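You operate a simulated robot arm through the tools that you are given. There is no shell and no other tool. Be economical: measure what you need, move in short steps, check, and stop when the job is done.

You are at the controls of a simulated two-armed robot. One attempt, no reset.

## Task
Take the stopper off the narrow-necked flask labelled "92" on the top of the yellow table and lay it down there.

It is judged by the outcome, as a careful person would: the job done as asked, and still so three seconds after it is handed in. It fails if anything else is knocked over, pushed out of place, dropped, spilled or broken. A push-on lid holds only when it is set on centred and level and pressed home; a screw cap is set on level and turned clockwise until tight.

## Robot
Two 7-joint arms with two-finger parallel grippers on one trunk, on a base that drives. Base frame: it is fixed to the floor where the robot stands at the start and does not move with it; the origin is under the middle of the robot, x ahead of it, y to its left, z up. Units: mm, degrees, N and s.
The left shoulder is at the start at [50, 158, 1058], the right one opposite. With the tool pointing down near the work surface each hand reaches from about 240 to 660 mm from the robot's upright axis, wherever it stands, measured 20 degrees to its own side. Payload 3.91 kg a hand.
The tool frame of a hand sits at the grasp point between the pads (the TCP): z along the fingers, y along the line on which they close. The tips reach 30 mm beyond it. The gripper opens to 110 mm. The fingers are 20 mm wide and 10 mm thick; the gripper's body (48 by 112 mm) begins 55 mm behind the TCP.
Orientation is told as [roll, pitch, yaw] about the base's x, y, z axes, in that order, counted from this pose: with the fingers straight down and closing along the base's y, the tool's x points along the base's -x, its y along +y and its z along -z.

## Interface
- The arms move only by the tool step_arm. It takes "left_targets", "right_targets" or both (then of equal length, played together; a hand with none holds still); each is text: rows parted by semicolons, each of 6 numbers parted by spaces: the shift along the tool's x, y, z in mm, then the turn, a rotation vector about the tool's x, y, z in degrees. In form: tx ty tz wx wy wz; .... A call has 1 to 20 rows; each row shifts and turns the commanded pose from where the row before left it, along the tool's axes as they then stand. "left_fingers" and "right_fingers" are, for a hand that has rows, the gripper command, from -1 (shut) to 1 (fully open), values between in proportion, set as the call begins (left out, the last holds). A row lasts 0.2 s, in which the tool goes at most 50 mm and 8.6 degrees; a call with a longer step from one row to the next is refused whole, and so is a gripper value outside its range. A pose out of reach is approached as far as the arm can. The call stops where the force on the tool passes 40 N (or 10 N more than at its start, if that is more) or the arm is blocked; 0.2 s more then pass. The fingers move at their own pace (about 153 mm/s each) and stop on an object; they squeeze with about 31 N. The grip force told is the motor's: it shows also when the fingers shut on nothing. Time passes only in rows, and 0.2 s behind the last, so rows that do not move let the fingers close. It gives the time, the measured TCP pose, the force on the tool (base axes), the opening and the grip force at its end, in the units of the frame above (readings bear some noise), with the torque about the TCP (base axes, N m) and any sound that the robot's microphone picked up, and new pictures: "pictures" is both (left out), scene, wrist or none (wrist: the cameras of the hands that moved).
- Cameras (640 x 400 px; columns grow to the right, rows downward): "scene" is now at [131.9, -4.7, 1212.7]; the picture's right is [-0.04, -1.00, 0.00], its down [-0.38, 0.02, -0.92] and it looks along [0.92, -0.04, -0.39] (base axes); focal length 228 px, centre (320, 200). "left" rides on the left gripper at [72, -17, -103] in its tool frame; the picture's right is [0.23, 0.97, 0.00], its down [-0.76, 0.18, -0.62] and it looks along [-0.61, 0.14, 0.78] (tool axes); focal length 222 px, centre (320, 200). "right" rides on the right gripper at [72, 17, -103] in its tool frame; the picture's right is [-0.23, 0.97, 0.00], its down [-0.76, -0.18, -0.62] and it looks along [-0.61, -0.14, 0.78] (tool axes); focal length 222 px, centre (320, 200). There is no depth. A picture from a camera that has moved, and an enlarged one, comes with that camera's place and axes in the base frame and with its lens.
- raise_lower(by): slides the trunk up (or, below 0, down) by that many mm; the arms and the scene camera ride with it, the base frame stays. It gives what a move gives, with no picture.
- roll_base(legs): drives the robot by 1 to 6 legs, each [ahead, turn to the left] in mm and degrees, along the robot's own axes; the way and the turn of a leg run together, so that a leg with both is an arc; at most 1500 mm and 180 degrees a leg. The arms and the cameras ride along, it lands a little off, and it stops where it bumps. It gives what a move gives, and a new picture of the scene camera.
- turn_head(pan, tilt): turns the head with the scene camera to pan (to the left, within 80 degrees either way) and tilt (down, from -29 to 69), counted from straight ahead of the robot. It gives what a move gives, and a new picture of the scene camera.
- close_up(camera, box): a new picture of the part [left, top, right, bottom] of that camera's present view, enlarged. It takes no simulated time.
- close_job(): hands the job in; it is judged then, once.

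Go step by step. Nothing tells you exact positions but the pictures and the camera data: compare them with the known pose of the tool, close in by small moves and look again before you grip or let go. The budget is 120 turns and 260 pictures, counting those below and the enlarged ones. Unless the task says otherwise, let go and move clear before handing in, and close with one line.

The tools are called as a command line: name --argument value ..., lists and objects as JSON in quotes. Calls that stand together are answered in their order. step_arm: Moves the arms, as the interface text tells. Its arguments: {"type":"object","properties":{"left_targets":{"type":"string"},"left_fingers":{"type":"number"},"right_targets":{"type":"string"},"right_fingers":{"type":"number"},"pictures":{"type":"string","enum":["both","scene","wrist","none"]}},"required":[]} The other tools are called the same way: raise_lower (by) slides the trunk up or down; roll_base (legs) drives the base; turn_head (pan, tilt) turns the head that bears the scene camera; close_up (camera, box) takes an enlarged picture of a part of a camera's view; close_job () hands the job in.

At the start:

```text
t: 0.0
left_tool_pos: [322.6, 112.0, 1129.5]
left_orientation: [0.1, 0.0, 0.0]
left_contact_force: [0.0, 0.1, -0.6]
left_wrist_torque: [0.0, 0.02, -0.05]
left_grip_width: 109.9
left_gripper_force: 0.1
right_tool_pos: [509.3, -234.5, 1082.9]
right_orientation: [-0.1, 0.1, 0.0]
right_contact_force: [-0.3, 0.3, -0.4]
right_wrist_torque: [0.01, -0.02, -0.01]
right_grip_width: 110.0
right_gripper_force: 0.0
trunk travel left (down, up): [-300.0, 182.0]
robot x, y, heading: [0.9, -2.4, -0.1]
head pan, tilt: [-2.5, 22.7]
```

scene: 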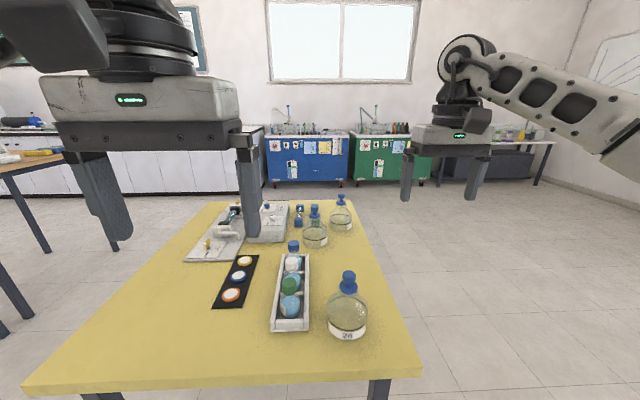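
right: 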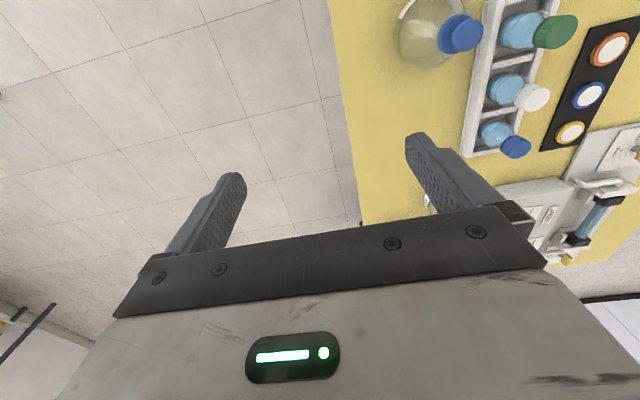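
left: 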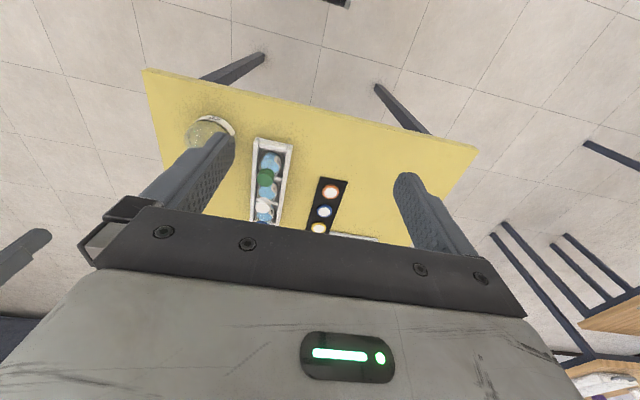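

I see several flasks with blue stoppers: one near (label maybe "26"), and others farther along the right side. I'll zoom to read labels.

close_up --camera "scene" --box '[270, 180, 370, 260]'

close_up --camera "scene" --box '[260, 240, 400, 350]'

```text
5.00 times, centred on (320, 220) of scene
camera zoom: at [131.9, -4.7, 1212.7], right [-0.04, -1.0, 0.0], down [-0.38, 0.02, -0.92], along [0.92, -0.04, -0.39], focal length 1138 px, centre (320, 100)
```

zoom: 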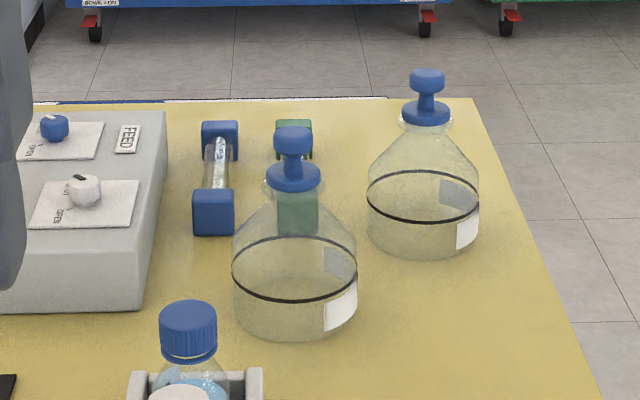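

```text
3.64 times, centred on (330, 295) of scene
camera zoom: at [131.9, -4.7, 1212.7], right [-0.04, -1.0, 0.0], down [-0.38, 0.02, -0.92], along [0.92, -0.04, -0.39], focal length 828 px, centre (284, -146)
```

zoom: 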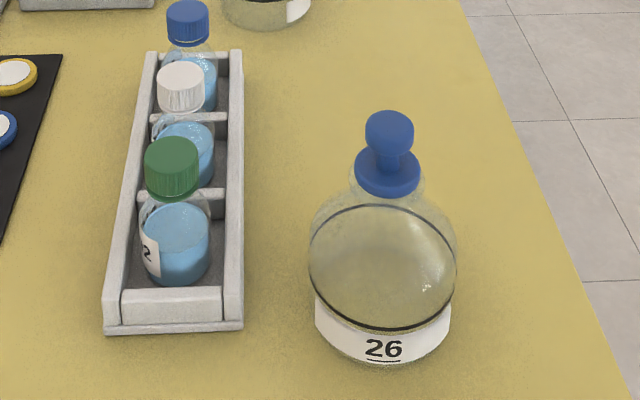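

The near flask reads "26"; the other two (about [827,-17] and [929,-121]) have labels facing the right side of the table (edge y≈-200). I'll check that the floor there is clear so I can drive round.

turn_head --pan -60 --tilt 30

```text
t: 1.3
left_tool_pos: [323.4, 111.1, 1130.1]
left_orientation: [0.0, 0.0, 0.0]
left_contact_force: [0.0, -0.5, 0.0]
left_wrist_torque: [0.01, -0.01, 0.01]
left_grip_width: 110.2
left_gripper_force: 0.0
right_tool_pos: [509.0, -233.8, 1082.9]
right_orientation: [0.0, 0.0, 0.0]
right_contact_force: [0.1, -0.1, 0.4]
right_wrist_torque: [0.0, -0.01, -0.01]
right_grip_width: 109.9
right_gripper_force: 0.1
trunk travel left (down, up): [-300.0, 182.0]
robot x, y, heading: [0.0, 1.8, -0.0]
head pan, tilt: [-60.0, 30.0]
camera scene: at [84.6, -79.0, 1201.0], right [-0.87, -0.5, 0.0], down [-0.25, 0.43, -0.87], along [0.43, -0.75, -0.5], focal length 228 px, centre (320, 200)
```

scene: 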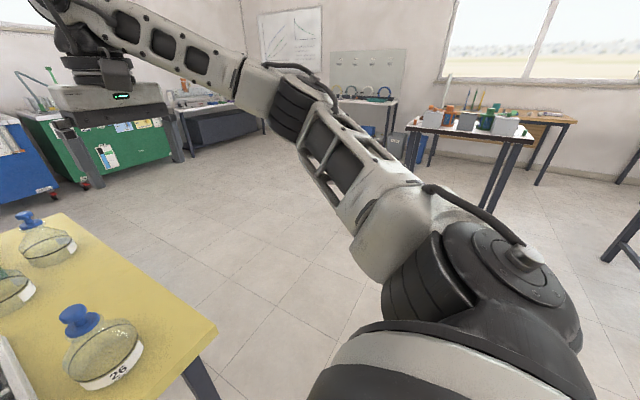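

The floor on the right is clear. I'll drive round to face the table's right side.

roll_base --legs '[[0, -90], [700, 0], [0, 90], [860, 0], [0, 90]]'

turn_head --pan 0 --tilt 30

```text
t: 20.8
left_tool_pos: [755.4, -393.2, 1128.4]
left_orientation: [-0.2, 0.0, 90.1]
left_contact_force: [-0.2, -0.3, 0.3]
left_wrist_torque: [-0.04, 0.02, 0.0]
left_grip_width: 110.1
left_gripper_force: 0.1
right_tool_pos: [1102.1, -207.5, 1082.1]
right_orientation: [-0.1, -0.1, 89.9]
right_contact_force: [0.1, 0.8, 0.0]
right_wrist_torque: [0.0, 0.0, -0.01]
right_grip_width: 110.2
right_gripper_force: 0.0
trunk travel left (down, up): [-300.0, 182.0]
robot x, y, heading: [862.0, -716.5, 90.0]
head pan, tilt: [-60.0, 30.0]
camera scene: at [943.6, -632.1, 1201.0], right [0.5, -0.87, 0.0], down [-0.43, -0.25, -0.87], along [0.75, 0.43, -0.5], focal length 228 px, centre (320, 200)
```

scene: 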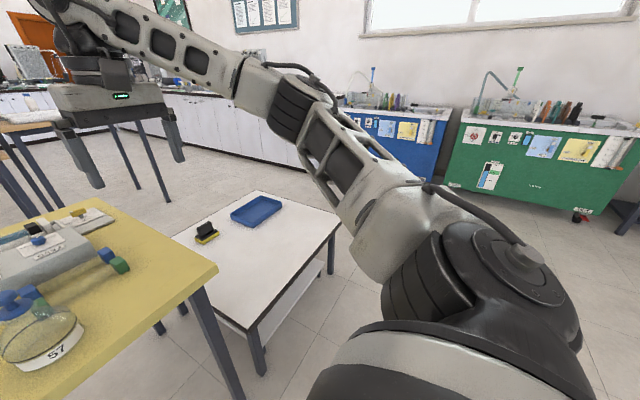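

```text
t: 22.1
left_tool_pos: [756.4, -394.4, 1129.1]
left_orientation: [0.0, 0.1, 90.0]
left_contact_force: [0.0, 0.3, -0.8]
left_wrist_torque: [0.02, -0.02, -0.01]
left_grip_width: 110.0
left_gripper_force: 0.0
right_tool_pos: [1102.1, -207.3, 1083.9]
right_orientation: [0.1, 0.0, 90.0]
right_contact_force: [-1.3, 0.2, 0.4]
right_wrist_torque: [0.02, -0.01, -0.01]
right_grip_width: 109.9
right_gripper_force: 0.0
trunk travel left (down, up): [-300.0, 182.0]
robot x, y, heading: [866.0, -716.8, 89.8]
head pan, tilt: [0.0, 30.0]
camera scene: at [865.5, -586.8, 1201.0], right [1.0, 0.0, 0.0], down [0.0, -0.5, -0.87], along [0.0, 0.87, -0.5], focal length 228 px, centre (320, 200)
```

scene: 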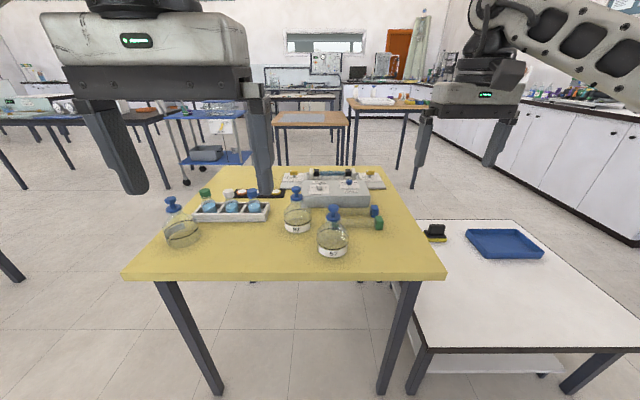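

close_up --camera "scene" --box '[270, 170, 400, 270]'

close_up --camera "scene" --box '[280, 180, 320, 240]'

```text
4.00 times, centred on (335, 220) of scene
camera zoom: at [865.5, -586.8, 1201.0], right [1.0, 0.0, 0.0], down [0.0, -0.5, -0.87], along [0.0, 0.87, -0.5], focal length 910 px, centre (260, 120)
```

zoom: 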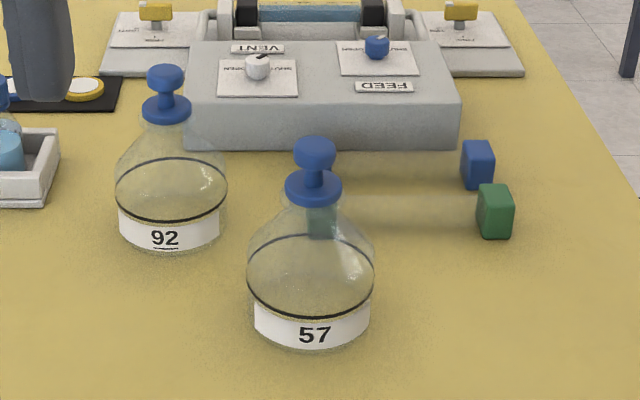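

```text
6.67 times, centred on (300, 210) of scene
camera zoom: at [865.5, -586.8, 1201.0], right [1.0, 0.0, 0.0], down [0.0, -0.5, -0.87], along [0.0, 0.87, -0.5], focal length 1518 px, centre (453, 133)
```

zoom: 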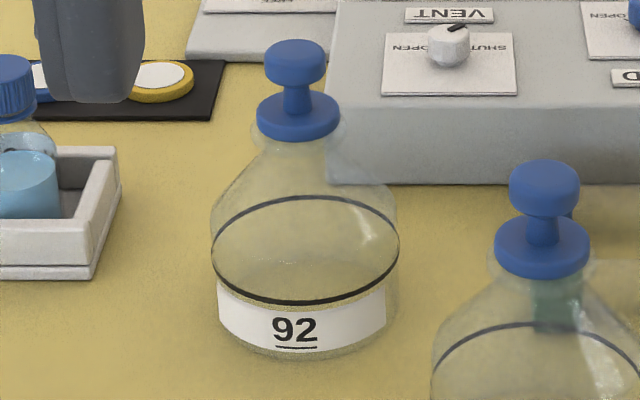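

Flask 92 is the left-hand one, stopper top near (799,-14,912). I'll advance 150 mm to bring it within the left hand's reach.

roll_base --legs '[[150, 0]]'

turn_head --pan 0 --tilt 42

close_up --camera "left" --box '[0, 0, 640, 400]'

```text
t: 23.4
left_tool_pos: [755.5, -246.6, 1128.8]
left_orientation: [0.0, 0.0, 89.9]
left_contact_force: [-0.2, 0.0, 0.4]
left_wrist_torque: [-0.03, 0.0, 0.0]
left_grip_width: 110.1
left_gripper_force: 0.1
right_tool_pos: [1101.9, -60.1, 1082.9]
right_orientation: [0.0, 0.0, 90.1]
right_contact_force: [0.7, -0.1, -1.1]
right_wrist_torque: [-0.01, 0.01, -0.02]
right_grip_width: 110.0
right_gripper_force: 0.0
trunk travel left (down, up): [-300.0, 182.0]
robot x, y, heading: [863.8, -570.5, 89.7]
head pan, tilt: [0.0, 30.0]
camera scene: at [865.3, -438.6, 1200.9], right [1.0, 0.0, 0.0], down [0.0, -0.5, -0.87], along [0.0, 0.87, -0.5], focal length 228 px, centre (320, 200)
```

scene: 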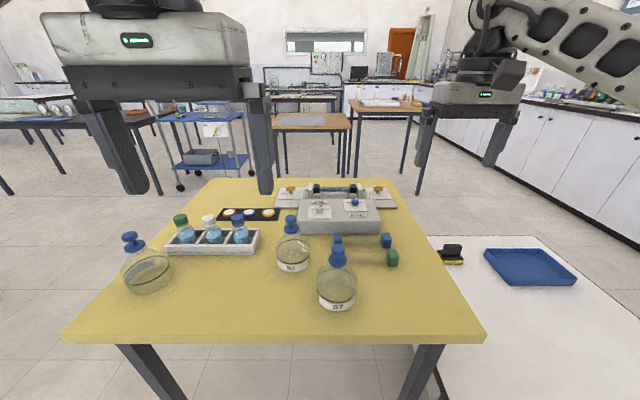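

```text
t: 24.2
left_tool_pos: [755.3, -245.8, 1129.0]
left_orientation: [-0.1, 0.0, 90.0]
left_contact_force: [-0.7, 0.4, 0.4]
left_wrist_torque: [0.02, 0.01, 0.03]
left_grip_width: 109.8
left_gripper_force: 0.1
right_tool_pos: [1098.8, -58.6, 1082.9]
right_orientation: [0.0, 0.1, 89.9]
right_contact_force: [-0.6, 0.2, 0.3]
right_wrist_torque: [-0.02, 0.01, 0.03]
right_grip_width: 110.1
right_gripper_force: 0.1
trunk travel left (down, up): [-300.0, 182.0]
robot x, y, heading: [869.1, -569.1, 90.0]
head pan, tilt: [0.0, 42.0]
camera scene: at [865.3, -445.9, 1182.7], right [1.0, 0.0, 0.0], down [0.0, -0.67, -0.74], along [0.0, 0.74, -0.67], focal length 228 px, centre (320, 200)
```

scene: 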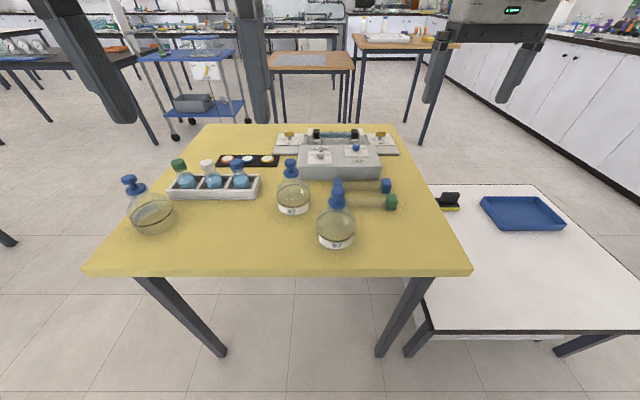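

```text
1.00 times, centred on (320, 200) of left (not enlarged: the box is as wide or as high as the picture)
camera zoom: at [771.3, -317.9, 1232.7], right [-0.97, -0.23, 0.0], down [-0.18, 0.76, 0.62], along [-0.14, 0.61, -0.78], focal length 222 px, centre (320, 200)
```

zoom: 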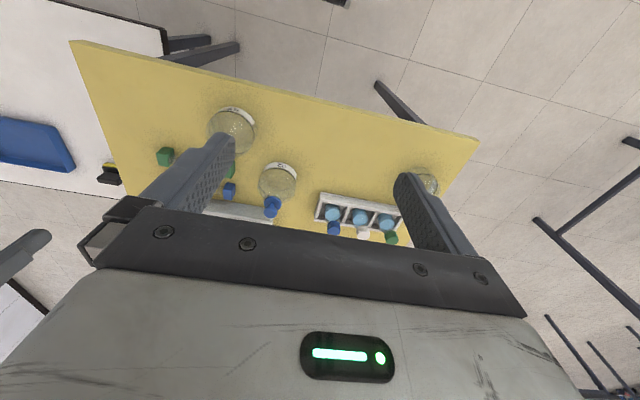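

Close-ups from both cameras to triangulate the stopper.

close_up --camera "scene" --box '[270, 150, 350, 200]'

close_up --camera "left" --box '[240, 150, 320, 200]'

close_up --camera "left" --box '[240, 185, 320, 235]'

```text
8.00 times, centred on (310, 175) of scene
camera zoom: at [865.3, -445.9, 1182.7], right [1.0, 0.0, 0.0], down [0.0, -0.67, -0.74], along [0.0, 0.74, -0.67], focal length 1821 px, centre (400, 400)
```

zoom: 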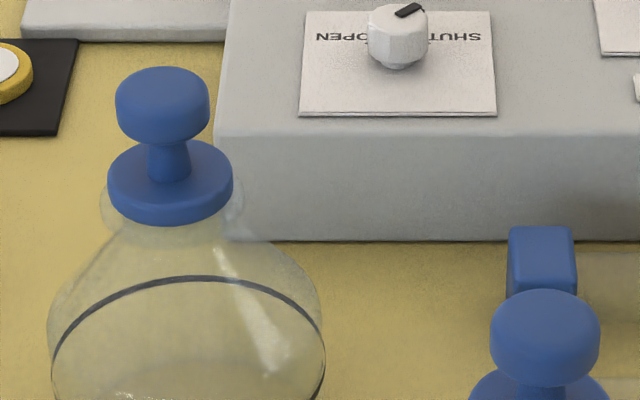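

```text
8.00 times, centred on (280, 175) of left
camera zoom: at [771.3, -317.9, 1232.7], right [-0.97, -0.23, 0.0], down [-0.18, 0.76, 0.62], along [-0.14, 0.61, -0.78], focal length 1777 px, centre (640, 400)
```

zoom: 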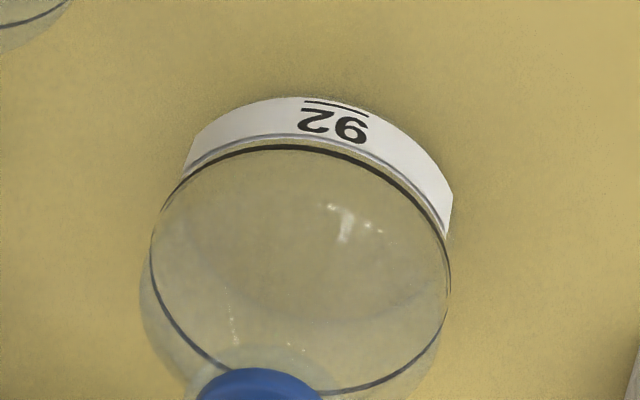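

```text
8.00 times, centred on (280, 210) of left
camera zoom: at [771.3, -317.9, 1232.7], right [-0.97, -0.23, 0.0], down [-0.18, 0.76, 0.62], along [-0.14, 0.61, -0.78], focal length 1777 px, centre (640, 120)
```

zoom: 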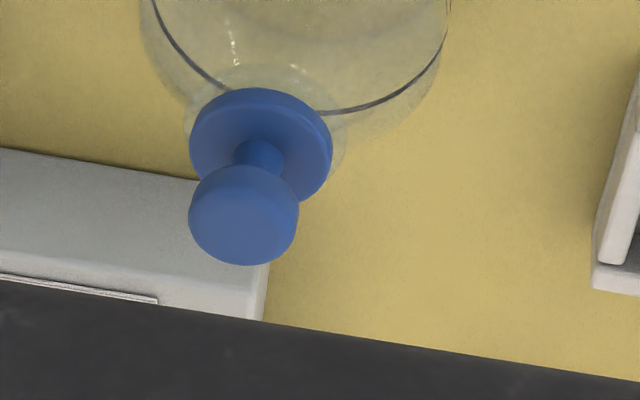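

Knob centre is about (799, 0, 894), flange about z 863. I'll move the left hand above it with fingers partly open.

step_arm --left_targets "-41 -7.3 21 0 0 0;-41 -7.3 21 0 0 0;-41 -7.3 21 0 0 0;-41 -7.3 21 0 0 0;-41 -7.3 21 0 0 0;-41 -7.3 21 0 0 0;0 0 0 0 0 0;0 0 0 0 0 0" --left_fingers 0.15

```text
t: 26.0
left_tool_pos: [800.7, 0.2, 1005.4]
left_orientation: [0.0, 0.0, 90.0]
left_contact_force: [-0.4, -0.7, -0.4]
left_wrist_torque: [0.02, 0.02, 0.0]
left_grip_width: 63.0
left_gripper_force: 0.1
right_tool_pos: [1100.1, -59.4, 1082.5]
right_orientation: [-0.1, -0.1, 89.9]
right_contact_force: [-1.2, -0.4, 0.5]
right_wrist_torque: [0.01, -0.02, -0.02]
right_grip_width: 110.1
right_gripper_force: 0.1
trunk travel left (down, up): [-300.0, 182.0]
robot x, y, heading: [869.1, -569.5, 89.8]
head pan, tilt: [0.0, 42.0]
camera scene: at [865.3, -445.9, 1182.6], right [1.0, 0.0, 0.0], down [0.0, -0.67, -0.74], along [0.0, 0.74, -0.67], focal length 228 px, centre (320, 200)
camera left: at [816.7, -72.7, 1108.1], right [-0.97, -0.23, 0.0], down [-0.18, 0.76, 0.62], along [-0.14, 0.61, -0.78], focal length 222 px, centre (320, 200)
```

scene: 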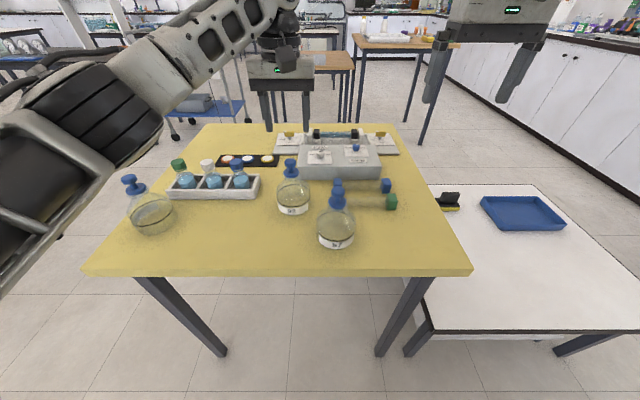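
left: 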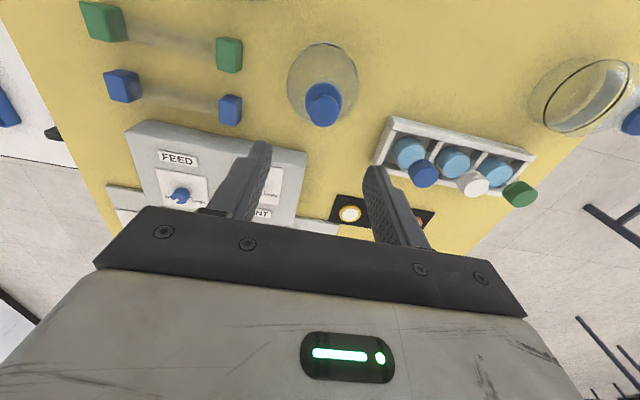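

close_up --camera "left" --box '[280, 70, 360, 120]'

close_up --camera "scene" --box '[240, 80, 340, 220]'

```text
8.00 times, centred on (320, 95) of left
camera zoom: at [816.7, -72.7, 1108.1], right [-0.97, -0.23, 0.0], down [-0.18, 0.76, 0.62], along [-0.14, 0.61, -0.78], focal length 1777 px, centre (320, 1040)
```

zoom: 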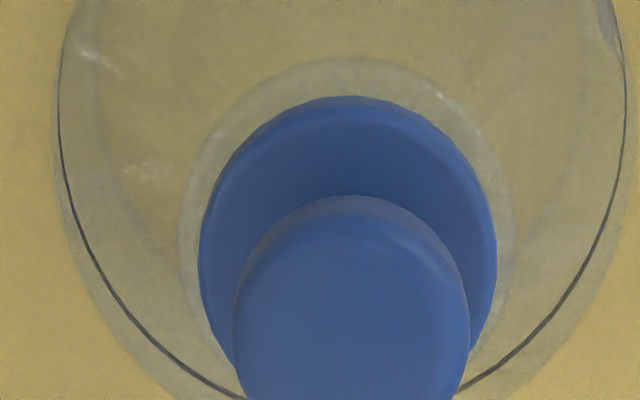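

```text
2.86 times, centred on (290, 150) of scene
camera zoom: at [865.3, -445.9, 1182.6], right [1.0, 0.0, 0.0], down [0.0, -0.67, -0.74], along [0.0, 0.74, -0.67], focal length 650 px, centre (406, 343)
```

zoom: 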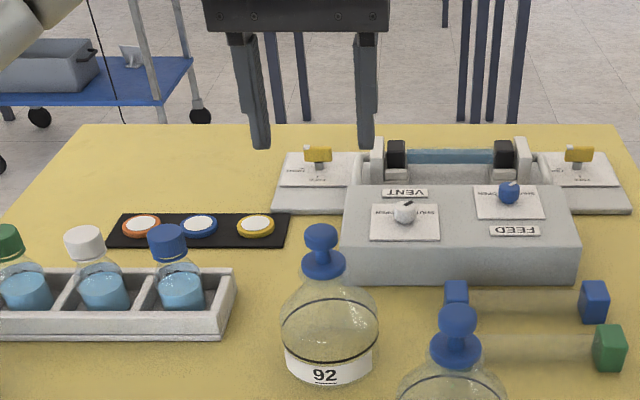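

Better estimate: knob centre about (800,-13,902). I'll shift 13 mm back and descend to just above the knob to check.

step_arm --left_targets "13 0 0 0 0 0;0 0 27 0 0 0;0 0 28 0 0 0;0 0 0 0 0 0"

close_up --camera "scene" --box '[260, 120, 340, 190]'

close_up --camera "left" --box '[220, 60, 420, 260]'

```text
t: 27.0
left_tool_pos: [798.6, -12.9, 949.0]
left_orientation: [-0.1, 0.0, 90.1]
left_contact_force: [0.3, 0.1, -0.7]
left_wrist_torque: [0.01, -0.01, 0.03]
left_grip_width: 63.4
left_gripper_force: 0.0
right_tool_pos: [1099.6, -59.7, 1082.8]
right_orientation: [0.0, 0.0, 89.9]
right_contact_force: [0.2, 0.6, 0.6]
right_wrist_torque: [0.0, 0.01, 0.02]
right_grip_width: 110.1
right_gripper_force: 0.0
trunk travel left (down, up): [-300.0, 182.0]
robot x, y, heading: [865.8, -569.1, 90.1]
head pan, tilt: [0.0, 42.0]
camera scene: at [865.3, -445.9, 1182.7], right [1.0, 0.0, 0.0], down [0.0, -0.67, -0.74], along [0.0, 0.74, -0.67], focal length 228 px, centre (320, 200)
camera left: at [814.8, -84.5, 1052.5], right [-0.97, -0.23, 0.0], down [-0.18, 0.76, 0.62], along [-0.14, 0.61, -0.78], focal length 222 px, centre (320, 200)
```

scene: 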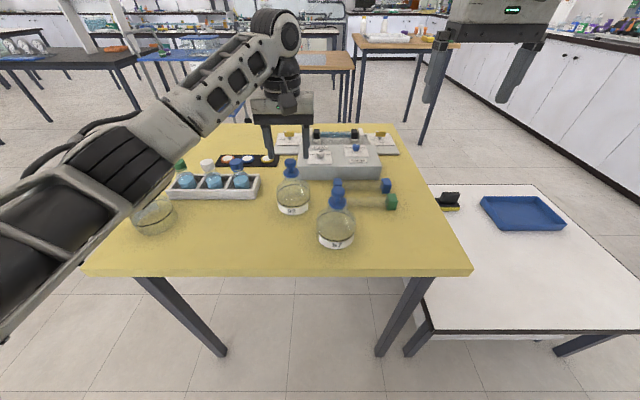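
left: 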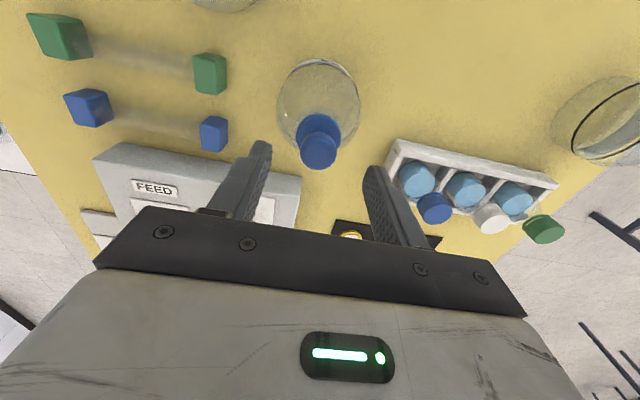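

```text
5.71 times, centred on (300, 155) of scene
camera zoom: at [865.3, -445.9, 1182.7], right [1.0, 0.0, 0.0], down [0.0, -0.67, -0.74], along [0.0, 0.74, -0.67], focal length 1301 px, centre (434, 457)
```

zoom: 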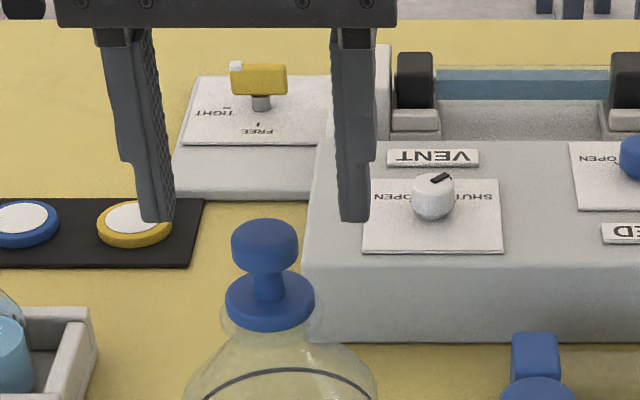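

```text
2.00 times, centred on (320, 160) of left
camera zoom: at [814.8, -84.5, 1052.5], right [-0.97, -0.23, 0.0], down [-0.18, 0.76, 0.62], along [-0.14, 0.61, -0.78], focal length 444 px, centre (320, 280)
```

zoom: 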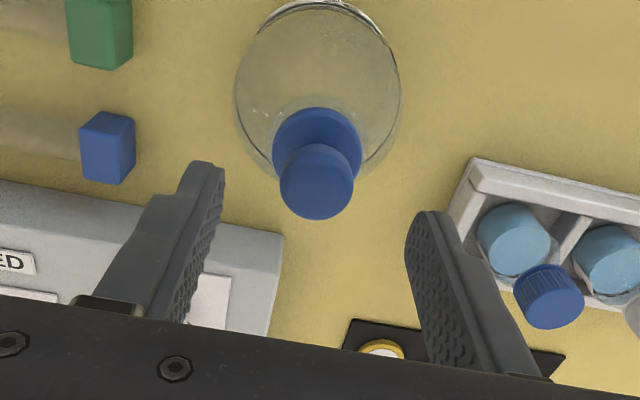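

Consistent: knob at (799,-12,901), fingers straddle it. Descend to TCP z≈911 (tips above the flange), then close.

step_arm --left_targets "-1 0 19 0 0 0;0 0 19 0 0 0;0 0 0 0 0 0" --pictures "none"

close_up --camera "scene" --box '[260, 130, 340, 190]'

close_up --camera "left" --box '[220, 100, 420, 260]'

```text
t: 27.8
left_tool_pos: [797.9, -13.1, 910.7]
left_orientation: [0.0, 0.0, 90.0]
left_contact_force: [-0.9, -0.4, 0.3]
left_wrist_torque: [0.0, 0.0, 0.0]
left_grip_width: 63.5
left_gripper_force: 0.1
right_tool_pos: [1100.7, -60.4, 1083.0]
right_orientation: [-0.1, 0.0, 90.0]
right_contact_force: [-0.2, 0.1, 0.0]
right_wrist_torque: [0.04, -0.04, 0.03]
right_grip_width: 110.2
right_gripper_force: 0.1
trunk travel left (down, up): [-300.0, 182.0]
robot x, y, heading: [864.1, -570.9, 90.3]
head pan, tilt: [0.0, 42.0]
```

```text
6.67 times, centred on (300, 160) of scene
camera zoom: at [865.3, -445.9, 1182.7], right [1.0, 0.0, 0.0], down [0.0, -0.67, -0.74], along [0.0, 0.74, -0.67], focal length 1518 px, centre (453, 467)
```

zoom: 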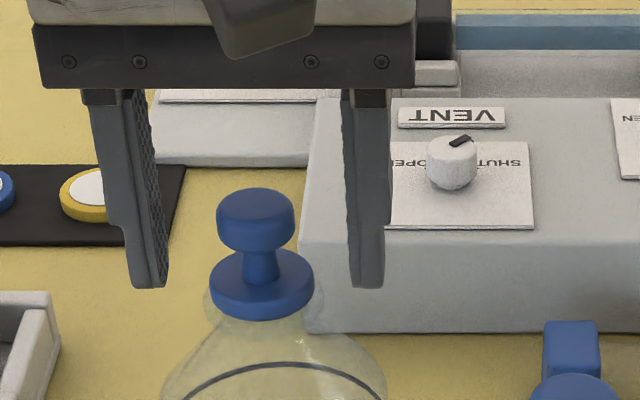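

```text
2.50 times, centred on (320, 180) of left
camera zoom: at [815.5, -83.4, 1014.0], right [-0.97, -0.23, 0.0], down [-0.18, 0.76, 0.62], along [-0.14, 0.61, -0.78], focal length 555 px, centre (320, 250)
```

zoom: 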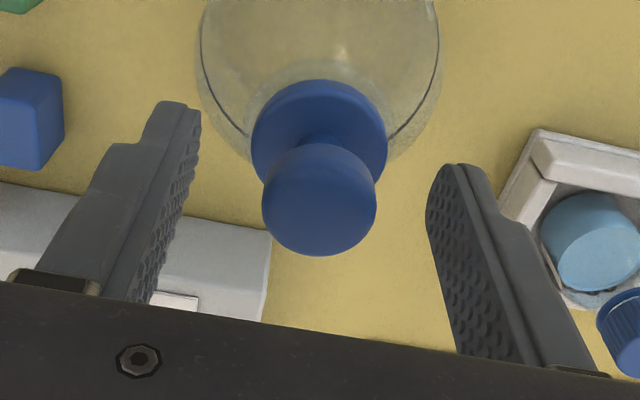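

Tips sit just above the flange; I'll lift 4 mm for margin and close on the knob.

step_arm --left_targets "-1 0 -4 0 0 0;0 0 0 0 0 0" --left_fingers 0.15 --pictures "none"

step_arm --left_targets "0 0 0 0 0 0;0 0 0 0 0 0;0 0 0 0 0 0;0 0 0 0 0 0" --left_fingers -1 --pictures "wrist"

close_up --camera "scene" --box '[260, 130, 340, 220]'

```text
t: 28.4
left_tool_pos: [799.1, -11.0, 915.5]
left_orientation: [-0.1, -0.1, 90.0]
left_contact_force: [0.0, -0.1, -0.5]
left_wrist_torque: [-0.01, -0.02, 0.01]
left_grip_width: 63.3
left_gripper_force: 0.1
right_tool_pos: [1100.8, -59.7, 1083.7]
right_orientation: [0.0, 0.0, 90.0]
right_contact_force: [-0.9, -0.3, 0.6]
right_wrist_torque: [0.01, 0.03, 0.0]
right_grip_width: 110.0
right_gripper_force: 0.1
trunk travel left (down, up): [-300.0, 182.0]
robot x, y, heading: [866.1, -566.7, 90.0]
head pan, tilt: [0.0, 42.0]
```

```text
t: 29.4
left_tool_pos: [800.4, -11.0, 916.0]
left_orientation: [0.0, -0.2, 90.0]
left_contact_force: [0.7, 0.7, 8.2]
left_wrist_torque: [-0.05, 0.03, 0.03]
left_grip_width: 22.3
left_gripper_force: 31.5
right_tool_pos: [1101.2, -60.6, 1083.7]
right_orientation: [-0.1, -0.1, 90.0]
right_contact_force: [0.2, 0.7, 0.0]
right_wrist_torque: [0.01, -0.02, 0.0]
right_grip_width: 109.9
right_gripper_force: 0.1
trunk travel left (down, up): [-300.0, 182.0]
robot x, y, heading: [866.2, -570.7, 89.9]
head pan, tilt: [0.0, 42.0]
heard: snap
camera left: at [816.0, -83.2, 1019.1], right [-0.97, -0.23, 0.0], down [-0.18, 0.76, 0.63], along [-0.14, 0.61, -0.78], focal length 222 px, centre (320, 200)
```

left: 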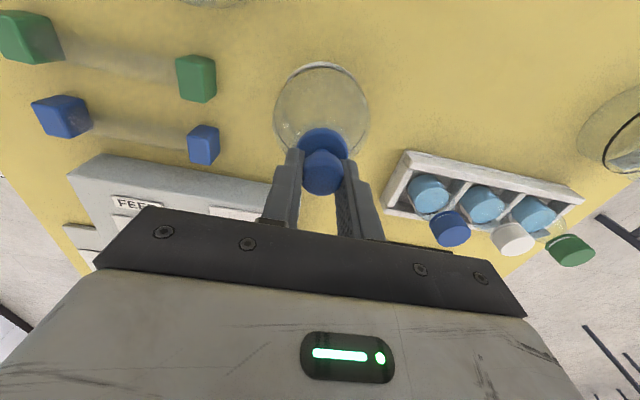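

```text
4.44 times, centred on (300, 175) of scene
camera zoom: at [865.5, -446.5, 1182.9], right [1.0, 0.0, 0.0], down [0.0, -0.67, -0.74], along [0.0, 0.74, -0.67], focal length 1012 px, centre (409, 311)
```

zoom: 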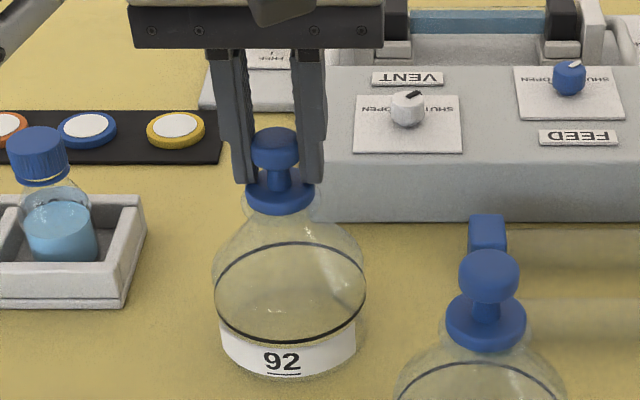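

Gripped at 22 mm, with a snap heard (perhaps the stopper freeing). I'll lift slightly and look at force and picture.

step_arm --left_targets "0 0 -3 0 0 0;0 0 -3 0 0 0;0 0 0 0 0 0" --pictures "none"

close_up --camera "scene" --box '[260, 130, 340, 220]'

```text
t: 30.2
left_tool_pos: [797.6, -11.5, 921.7]
left_orientation: [0.0, 0.0, 90.0]
left_contact_force: [0.0, -0.6, -0.5]
left_wrist_torque: [-0.04, -0.02, -0.01]
left_grip_width: 22.3
left_gripper_force: 31.3
right_tool_pos: [1099.8, -59.4, 1082.7]
right_orientation: [0.0, -0.1, 89.9]
right_contact_force: [-0.4, 0.7, -0.4]
right_wrist_torque: [-0.01, 0.01, -0.01]
right_grip_width: 110.1
right_gripper_force: 0.1
trunk travel left (down, up): [-300.0, 182.0]
robot x, y, heading: [862.7, -569.7, 89.8]
head pan, tilt: [0.0, 42.0]
```

```text
4.44 times, centred on (300, 175) of scene
camera zoom: at [865.3, -445.9, 1182.6], right [1.0, 0.0, 0.0], down [0.0, -0.67, -0.74], along [0.0, 0.74, -0.67], focal length 1012 px, centre (409, 311)
```

zoom: 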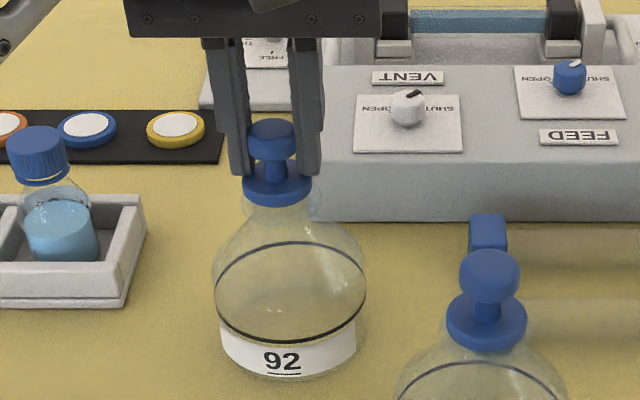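

The stopper has come free and rises while the flask stays put. Continue straight up.

step_arm --left_targets "0 0 -5 0 0 0;0 0 -5 0 0 0;0 0 -5 0 0 0;0 0 -10 0 0 0;0 0 -15 0 0 0;0 0 -20 0 0 0;0 0 -20 0 0 0;0 0 0 0 0 0" --pictures "both"

close_up --camera "scene" --box '[240, 80, 340, 220]'

```text
t: 32.0
left_tool_pos: [798.0, -11.1, 1001.8]
left_orientation: [0.0, -0.1, 90.0]
left_contact_force: [0.6, -1.2, -0.7]
left_wrist_torque: [-0.06, 0.01, -0.01]
left_grip_width: 22.3
left_gripper_force: 31.4
right_tool_pos: [1100.3, -59.8, 1082.0]
right_orientation: [0.0, -0.1, 90.0]
right_contact_force: [0.1, 0.6, 0.7]
right_wrist_torque: [0.02, -0.01, -0.03]
right_grip_width: 110.0
right_gripper_force: 0.1
trunk travel left (down, up): [-300.0, 182.0]
robot x, y, heading: [865.9, -568.3, 90.0]
head pan, tilt: [0.0, 42.0]
camera scene: at [865.3, -445.9, 1182.6], right [1.0, 0.0, 0.0], down [0.0, -0.67, -0.74], along [0.0, 0.74, -0.67], focal length 228 px, centre (320, 200)
camera left: at [814.8, -83.0, 1105.2], right [-0.97, -0.23, 0.0], down [-0.18, 0.76, 0.62], along [-0.14, 0.61, -0.78], focal length 222 px, centre (320, 200)
```

scene: 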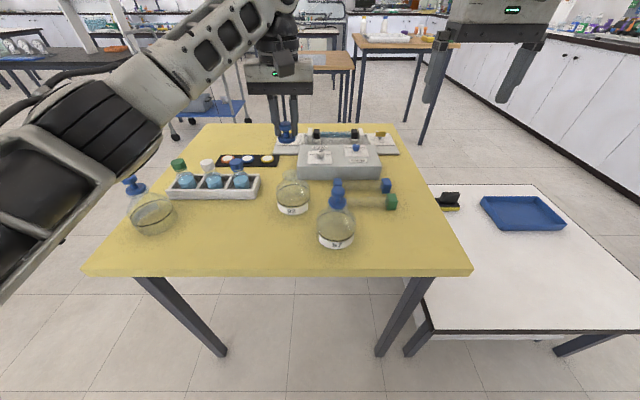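
left: 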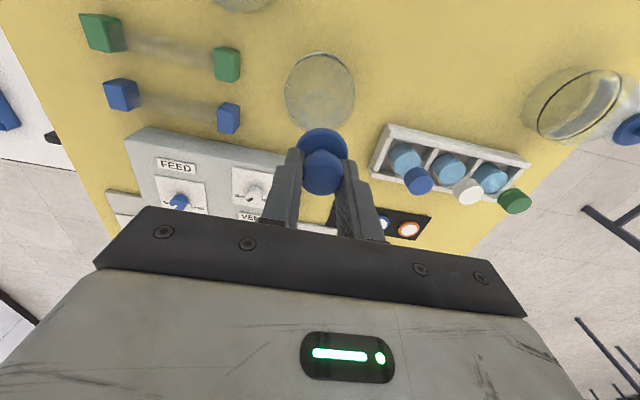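

```text
2.86 times, centred on (290, 150) of scene
camera zoom: at [865.3, -445.9, 1182.6], right [1.0, 0.0, 0.0], down [0.0, -0.67, -0.74], along [0.0, 0.74, -0.67], focal length 650 px, centre (406, 343)
```

zoom: 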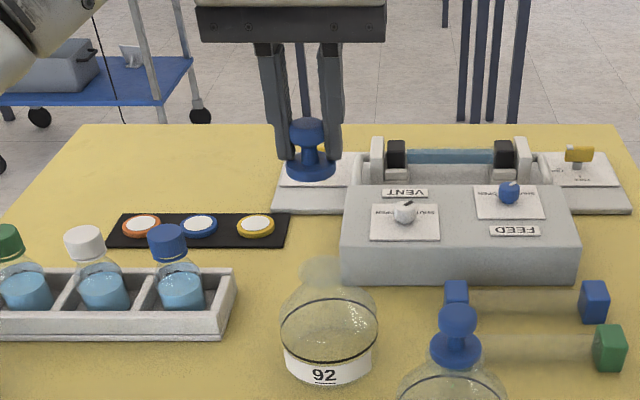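

The stopper is out. Let me zoom to see its underside shape before laying it down.

close_up --camera "scene" --box '[270, 110, 310, 150]'

close_up --camera "left" --box '[280, 110, 370, 200]'

```text
10.00 times, centred on (290, 130) of scene
camera zoom: at [865.3, -445.9, 1182.6], right [1.0, 0.0, 0.0], down [0.0, -0.67, -0.74], along [0.0, 0.74, -0.67], focal length 2276 px, centre (620, 900)
```

zoom: 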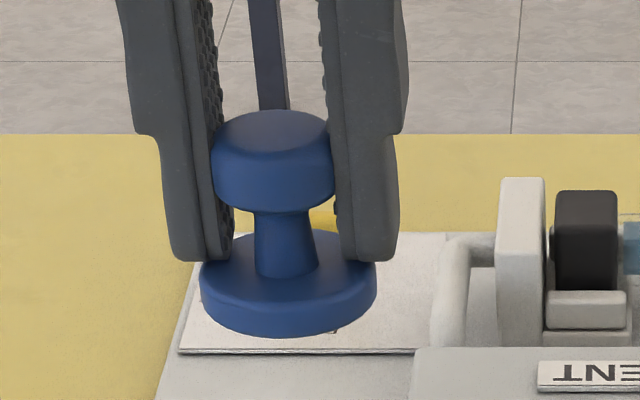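

```text
4.44 times, centred on (325, 155) of left
camera zoom: at [814.8, -83.0, 1105.2], right [-0.97, -0.23, 0.0], down [-0.18, 0.76, 0.62], along [-0.14, 0.61, -0.78], focal length 987 px, centre (298, 400)
```

zoom: 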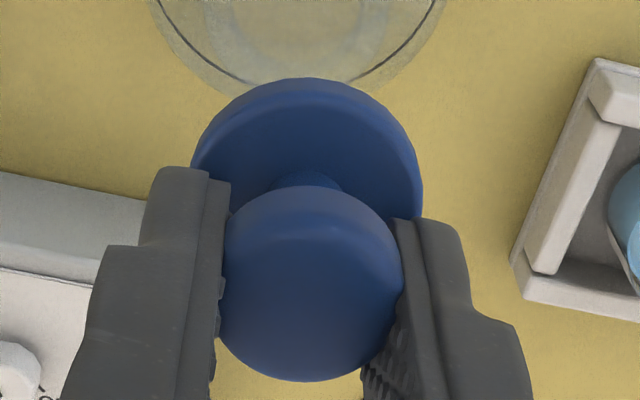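

The stopper has a flat base and no plug, so it can stand upright. I'll move to free table at about (650,-85) and lower.

step_arm --left_targets "18.5 37 0 0 0 0;18.5 37 0 0 0 0;18.5 37 0 0 0 0;18.5 37 0 0 0 0;0 0 30 0 0 0;0 0 30 0 0 0;0 0 30 0 0 0;0 0 30 0 0 0;0 0 20 0 0 0;0 0 0 0 0 0"

close_up --camera "scene" --box '[140, 140, 300, 260]'

```text
t: 34.2
left_tool_pos: [650.2, -85.7, 860.3]
left_orientation: [0.0, -0.1, 90.0]
left_contact_force: [-0.3, -0.9, 0.5]
left_wrist_torque: [0.02, 0.02, 0.0]
left_grip_width: 21.9
left_gripper_force: 31.1
right_tool_pos: [1101.0, -60.1, 1082.6]
right_orientation: [0.0, 0.0, 90.0]
right_contact_force: [0.7, -0.9, 0.0]
right_wrist_torque: [-0.01, 0.0, -0.01]
right_grip_width: 110.1
right_gripper_force: 0.0
trunk travel left (down, up): [-300.0, 182.0]
robot x, y, heading: [867.9, -571.3, 89.8]
head pan, tilt: [0.0, 42.0]
camera scene: at [865.3, -445.9, 1182.7], right [1.0, 0.0, 0.0], down [0.0, -0.67, -0.74], along [0.0, 0.74, -0.67], focal length 228 px, centre (320, 200)
camera left: at [666.7, -156.8, 964.1], right [-0.97, -0.23, 0.0], down [-0.18, 0.76, 0.62], along [-0.14, 0.61, -0.78], focal length 222 px, centre (320, 200)
```

scene: 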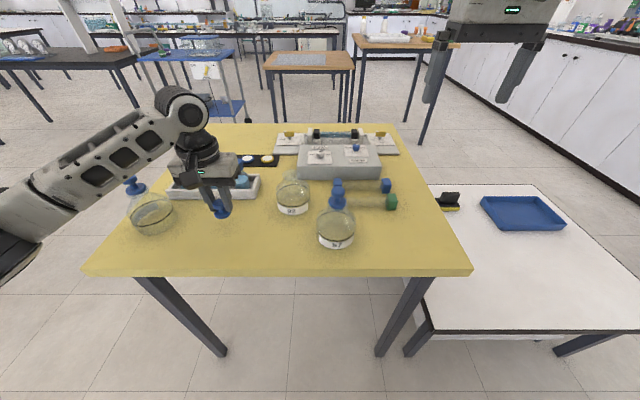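
left: 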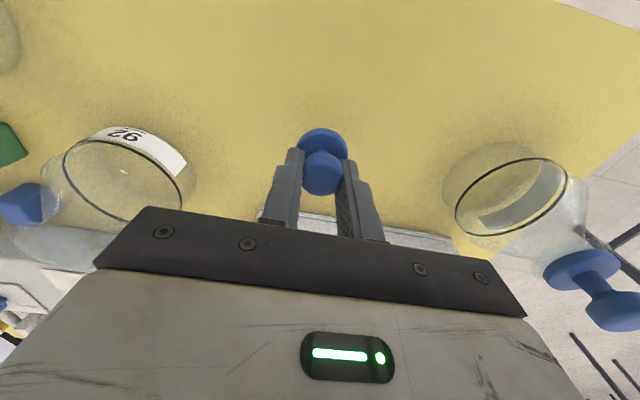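

```text
3.33 times, centred on (220, 200) of scene
camera zoom: at [865.3, -445.9, 1182.7], right [1.0, 0.0, 0.0], down [0.0, -0.67, -0.74], along [0.0, 0.74, -0.67], focal length 759 px, centre (653, 200)
```

zoom: 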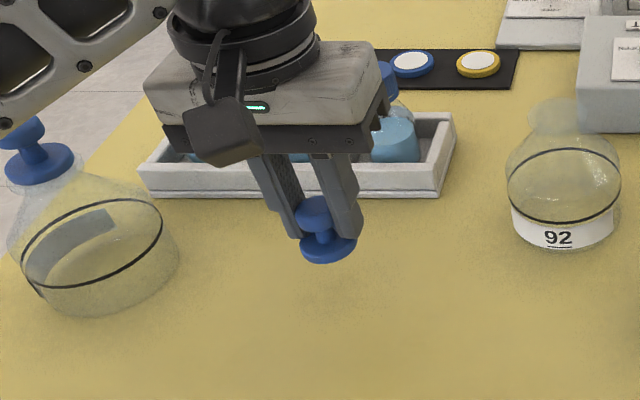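

Space below is clear. Lower gently toward contact (expected near TCP z≈813).

step_arm --left_targets "0 0 10 0 0 0;0 0 10 0 0 0;0 0 5 0 0 0;0 0 5 0 0 0;0 0 3 0 0 0;0 0 0 0 0 0" --pictures "none"

close_up --camera "scene" --box '[180, 170, 260, 240]'

```text
t: 35.6
left_tool_pos: [651.3, -85.7, 827.4]
left_orientation: [0.1, 0.0, 90.0]
left_contact_force: [-0.6, 0.4, 0.2]
left_wrist_torque: [0.0, 0.04, -0.01]
left_grip_width: 22.5
left_gripper_force: 30.5
right_tool_pos: [1101.4, -60.3, 1083.8]
right_orientation: [0.0, 0.1, 90.0]
right_contact_force: [0.0, -0.4, -0.2]
right_wrist_torque: [0.0, -0.01, -0.01]
right_grip_width: 110.1
right_gripper_force: 0.0
trunk travel left (down, up): [-300.0, 182.0]
robot x, y, heading: [867.9, -567.6, 90.2]
head pan, tilt: [0.0, 42.0]
```

```text
5.71 times, centred on (220, 205) of scene
camera zoom: at [865.3, -445.9, 1182.7], right [1.0, 0.0, 0.0], down [0.0, -0.67, -0.74], along [0.0, 0.74, -0.67], focal length 1301 px, centre (891, 171)
```

zoom: 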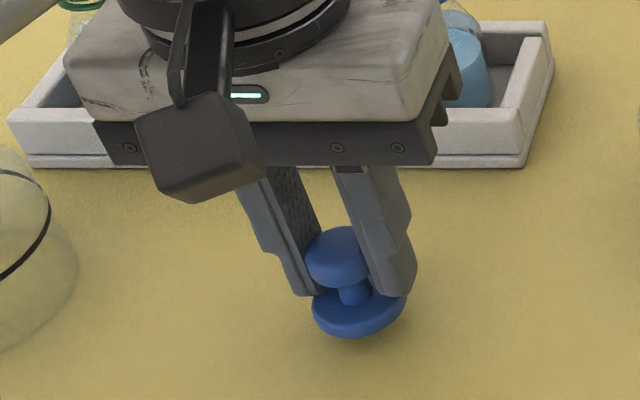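

step_arm --left_targets "0 0 3 0 0 0;0 0 3 0 0 0;0 0 2 0 0 0;0 0 2 0 0 0;0 0 0 0 0 0" --pictures "none"

close_up --camera "scene" --box '[180, 170, 260, 240]'

```text
t: 36.8
left_tool_pos: [650.7, -85.0, 817.8]
left_orientation: [-0.1, -0.1, 90.0]
left_contact_force: [-1.1, 0.5, 1.9]
left_wrist_torque: [0.0, 0.03, 0.03]
left_grip_width: 22.8
left_gripper_force: 30.9
right_tool_pos: [1101.0, -60.0, 1082.3]
right_orientation: [0.0, 0.0, 90.0]
right_contact_force: [0.4, -0.1, 0.5]
right_wrist_torque: [-0.02, 0.03, 0.01]
right_grip_width: 110.3
right_gripper_force: 0.0
trunk travel left (down, up): [-300.0, 182.0]
robot x, y, heading: [863.2, -565.2, 90.2]
head pan, tilt: [0.0, 42.0]
```

```text
5.71 times, centred on (220, 205) of scene
camera zoom: at [865.3, -446.0, 1182.7], right [1.0, 0.0, 0.0], down [0.0, -0.67, -0.74], along [0.0, 0.74, -0.67], focal length 1301 px, centre (891, 171)
```

zoom: 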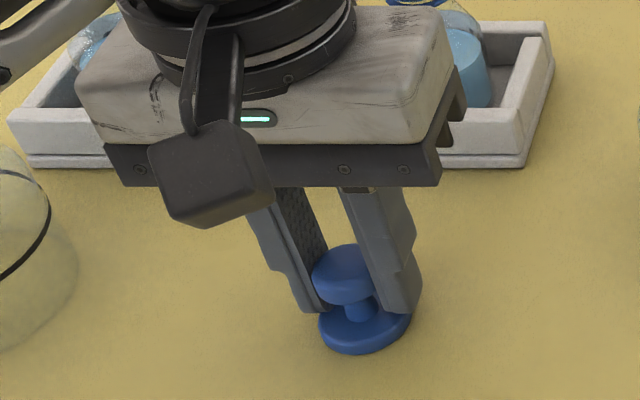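

Fz shows +1.9 N, and it seems to be just touching. Another 1 mm to confirm.

step_arm --left_targets "0 0 1 0 0 0;0 0 0 0 0 0" --pictures "none"

```text
t: 37.4
left_tool_pos: [650.5, -84.5, 817.1]
left_orientation: [0.0, -0.1, 90.0]
left_contact_force: [-1.9, 0.4, 7.1]
left_wrist_torque: [0.01, 0.07, 0.0]
left_grip_width: 22.7
left_gripper_force: 30.9
right_tool_pos: [1100.9, -59.7, 1083.2]
right_orientation: [0.0, -0.2, 90.0]
right_contact_force: [0.0, -0.9, 0.7]
right_wrist_torque: [0.02, 0.02, -0.02]
right_grip_width: 110.2
right_gripper_force: 0.0
trunk travel left (down, up): [-300.0, 182.0]
robot x, y, heading: [869.0, -570.1, 90.1]
head pan, tilt: [0.0, 42.0]
```

Contact is confirmed. Open the fingers gently and look.

step_arm --left_targets "0 0 0 0 0 0;0 0 0 0 0 0;0 0 0 0 0 0" --left_fingers 0.15 --pictures "none"

close_up --camera "scene" --box '[180, 170, 260, 240]'

```text
t: 38.2
left_tool_pos: [650.2, -84.2, 816.8]
left_orientation: [0.0, 0.1, 90.0]
left_contact_force: [0.1, -0.5, 0.4]
left_wrist_torque: [-0.03, 0.0, -0.01]
left_grip_width: 63.1
left_gripper_force: 0.0
right_tool_pos: [1101.0, -60.6, 1082.8]
right_orientation: [0.0, 0.0, 90.0]
right_contact_force: [0.0, -0.1, -1.2]
right_wrist_torque: [-0.03, 0.02, -0.01]
right_grip_width: 109.8
right_gripper_force: 0.0
trunk travel left (down, up): [-300.0, 182.0]
robot x, y, heading: [868.0, -567.4, 90.1]
head pan, tilt: [0.0, 42.0]
```

```text
5.71 times, centred on (220, 205) of scene
camera zoom: at [865.3, -445.9, 1182.6], right [1.0, 0.0, 0.0], down [0.0, -0.67, -0.74], along [0.0, 0.74, -0.67], focal length 1301 px, centre (891, 171)
```

zoom: 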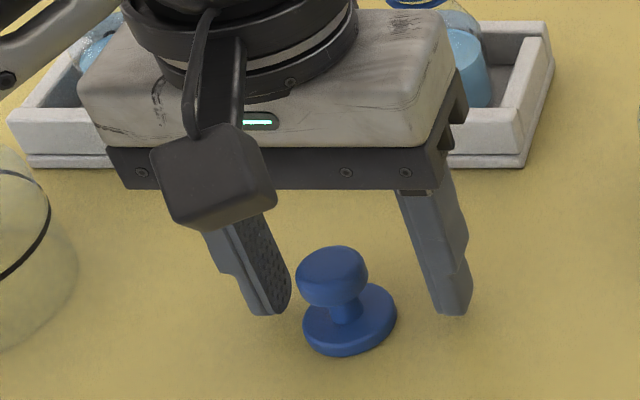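

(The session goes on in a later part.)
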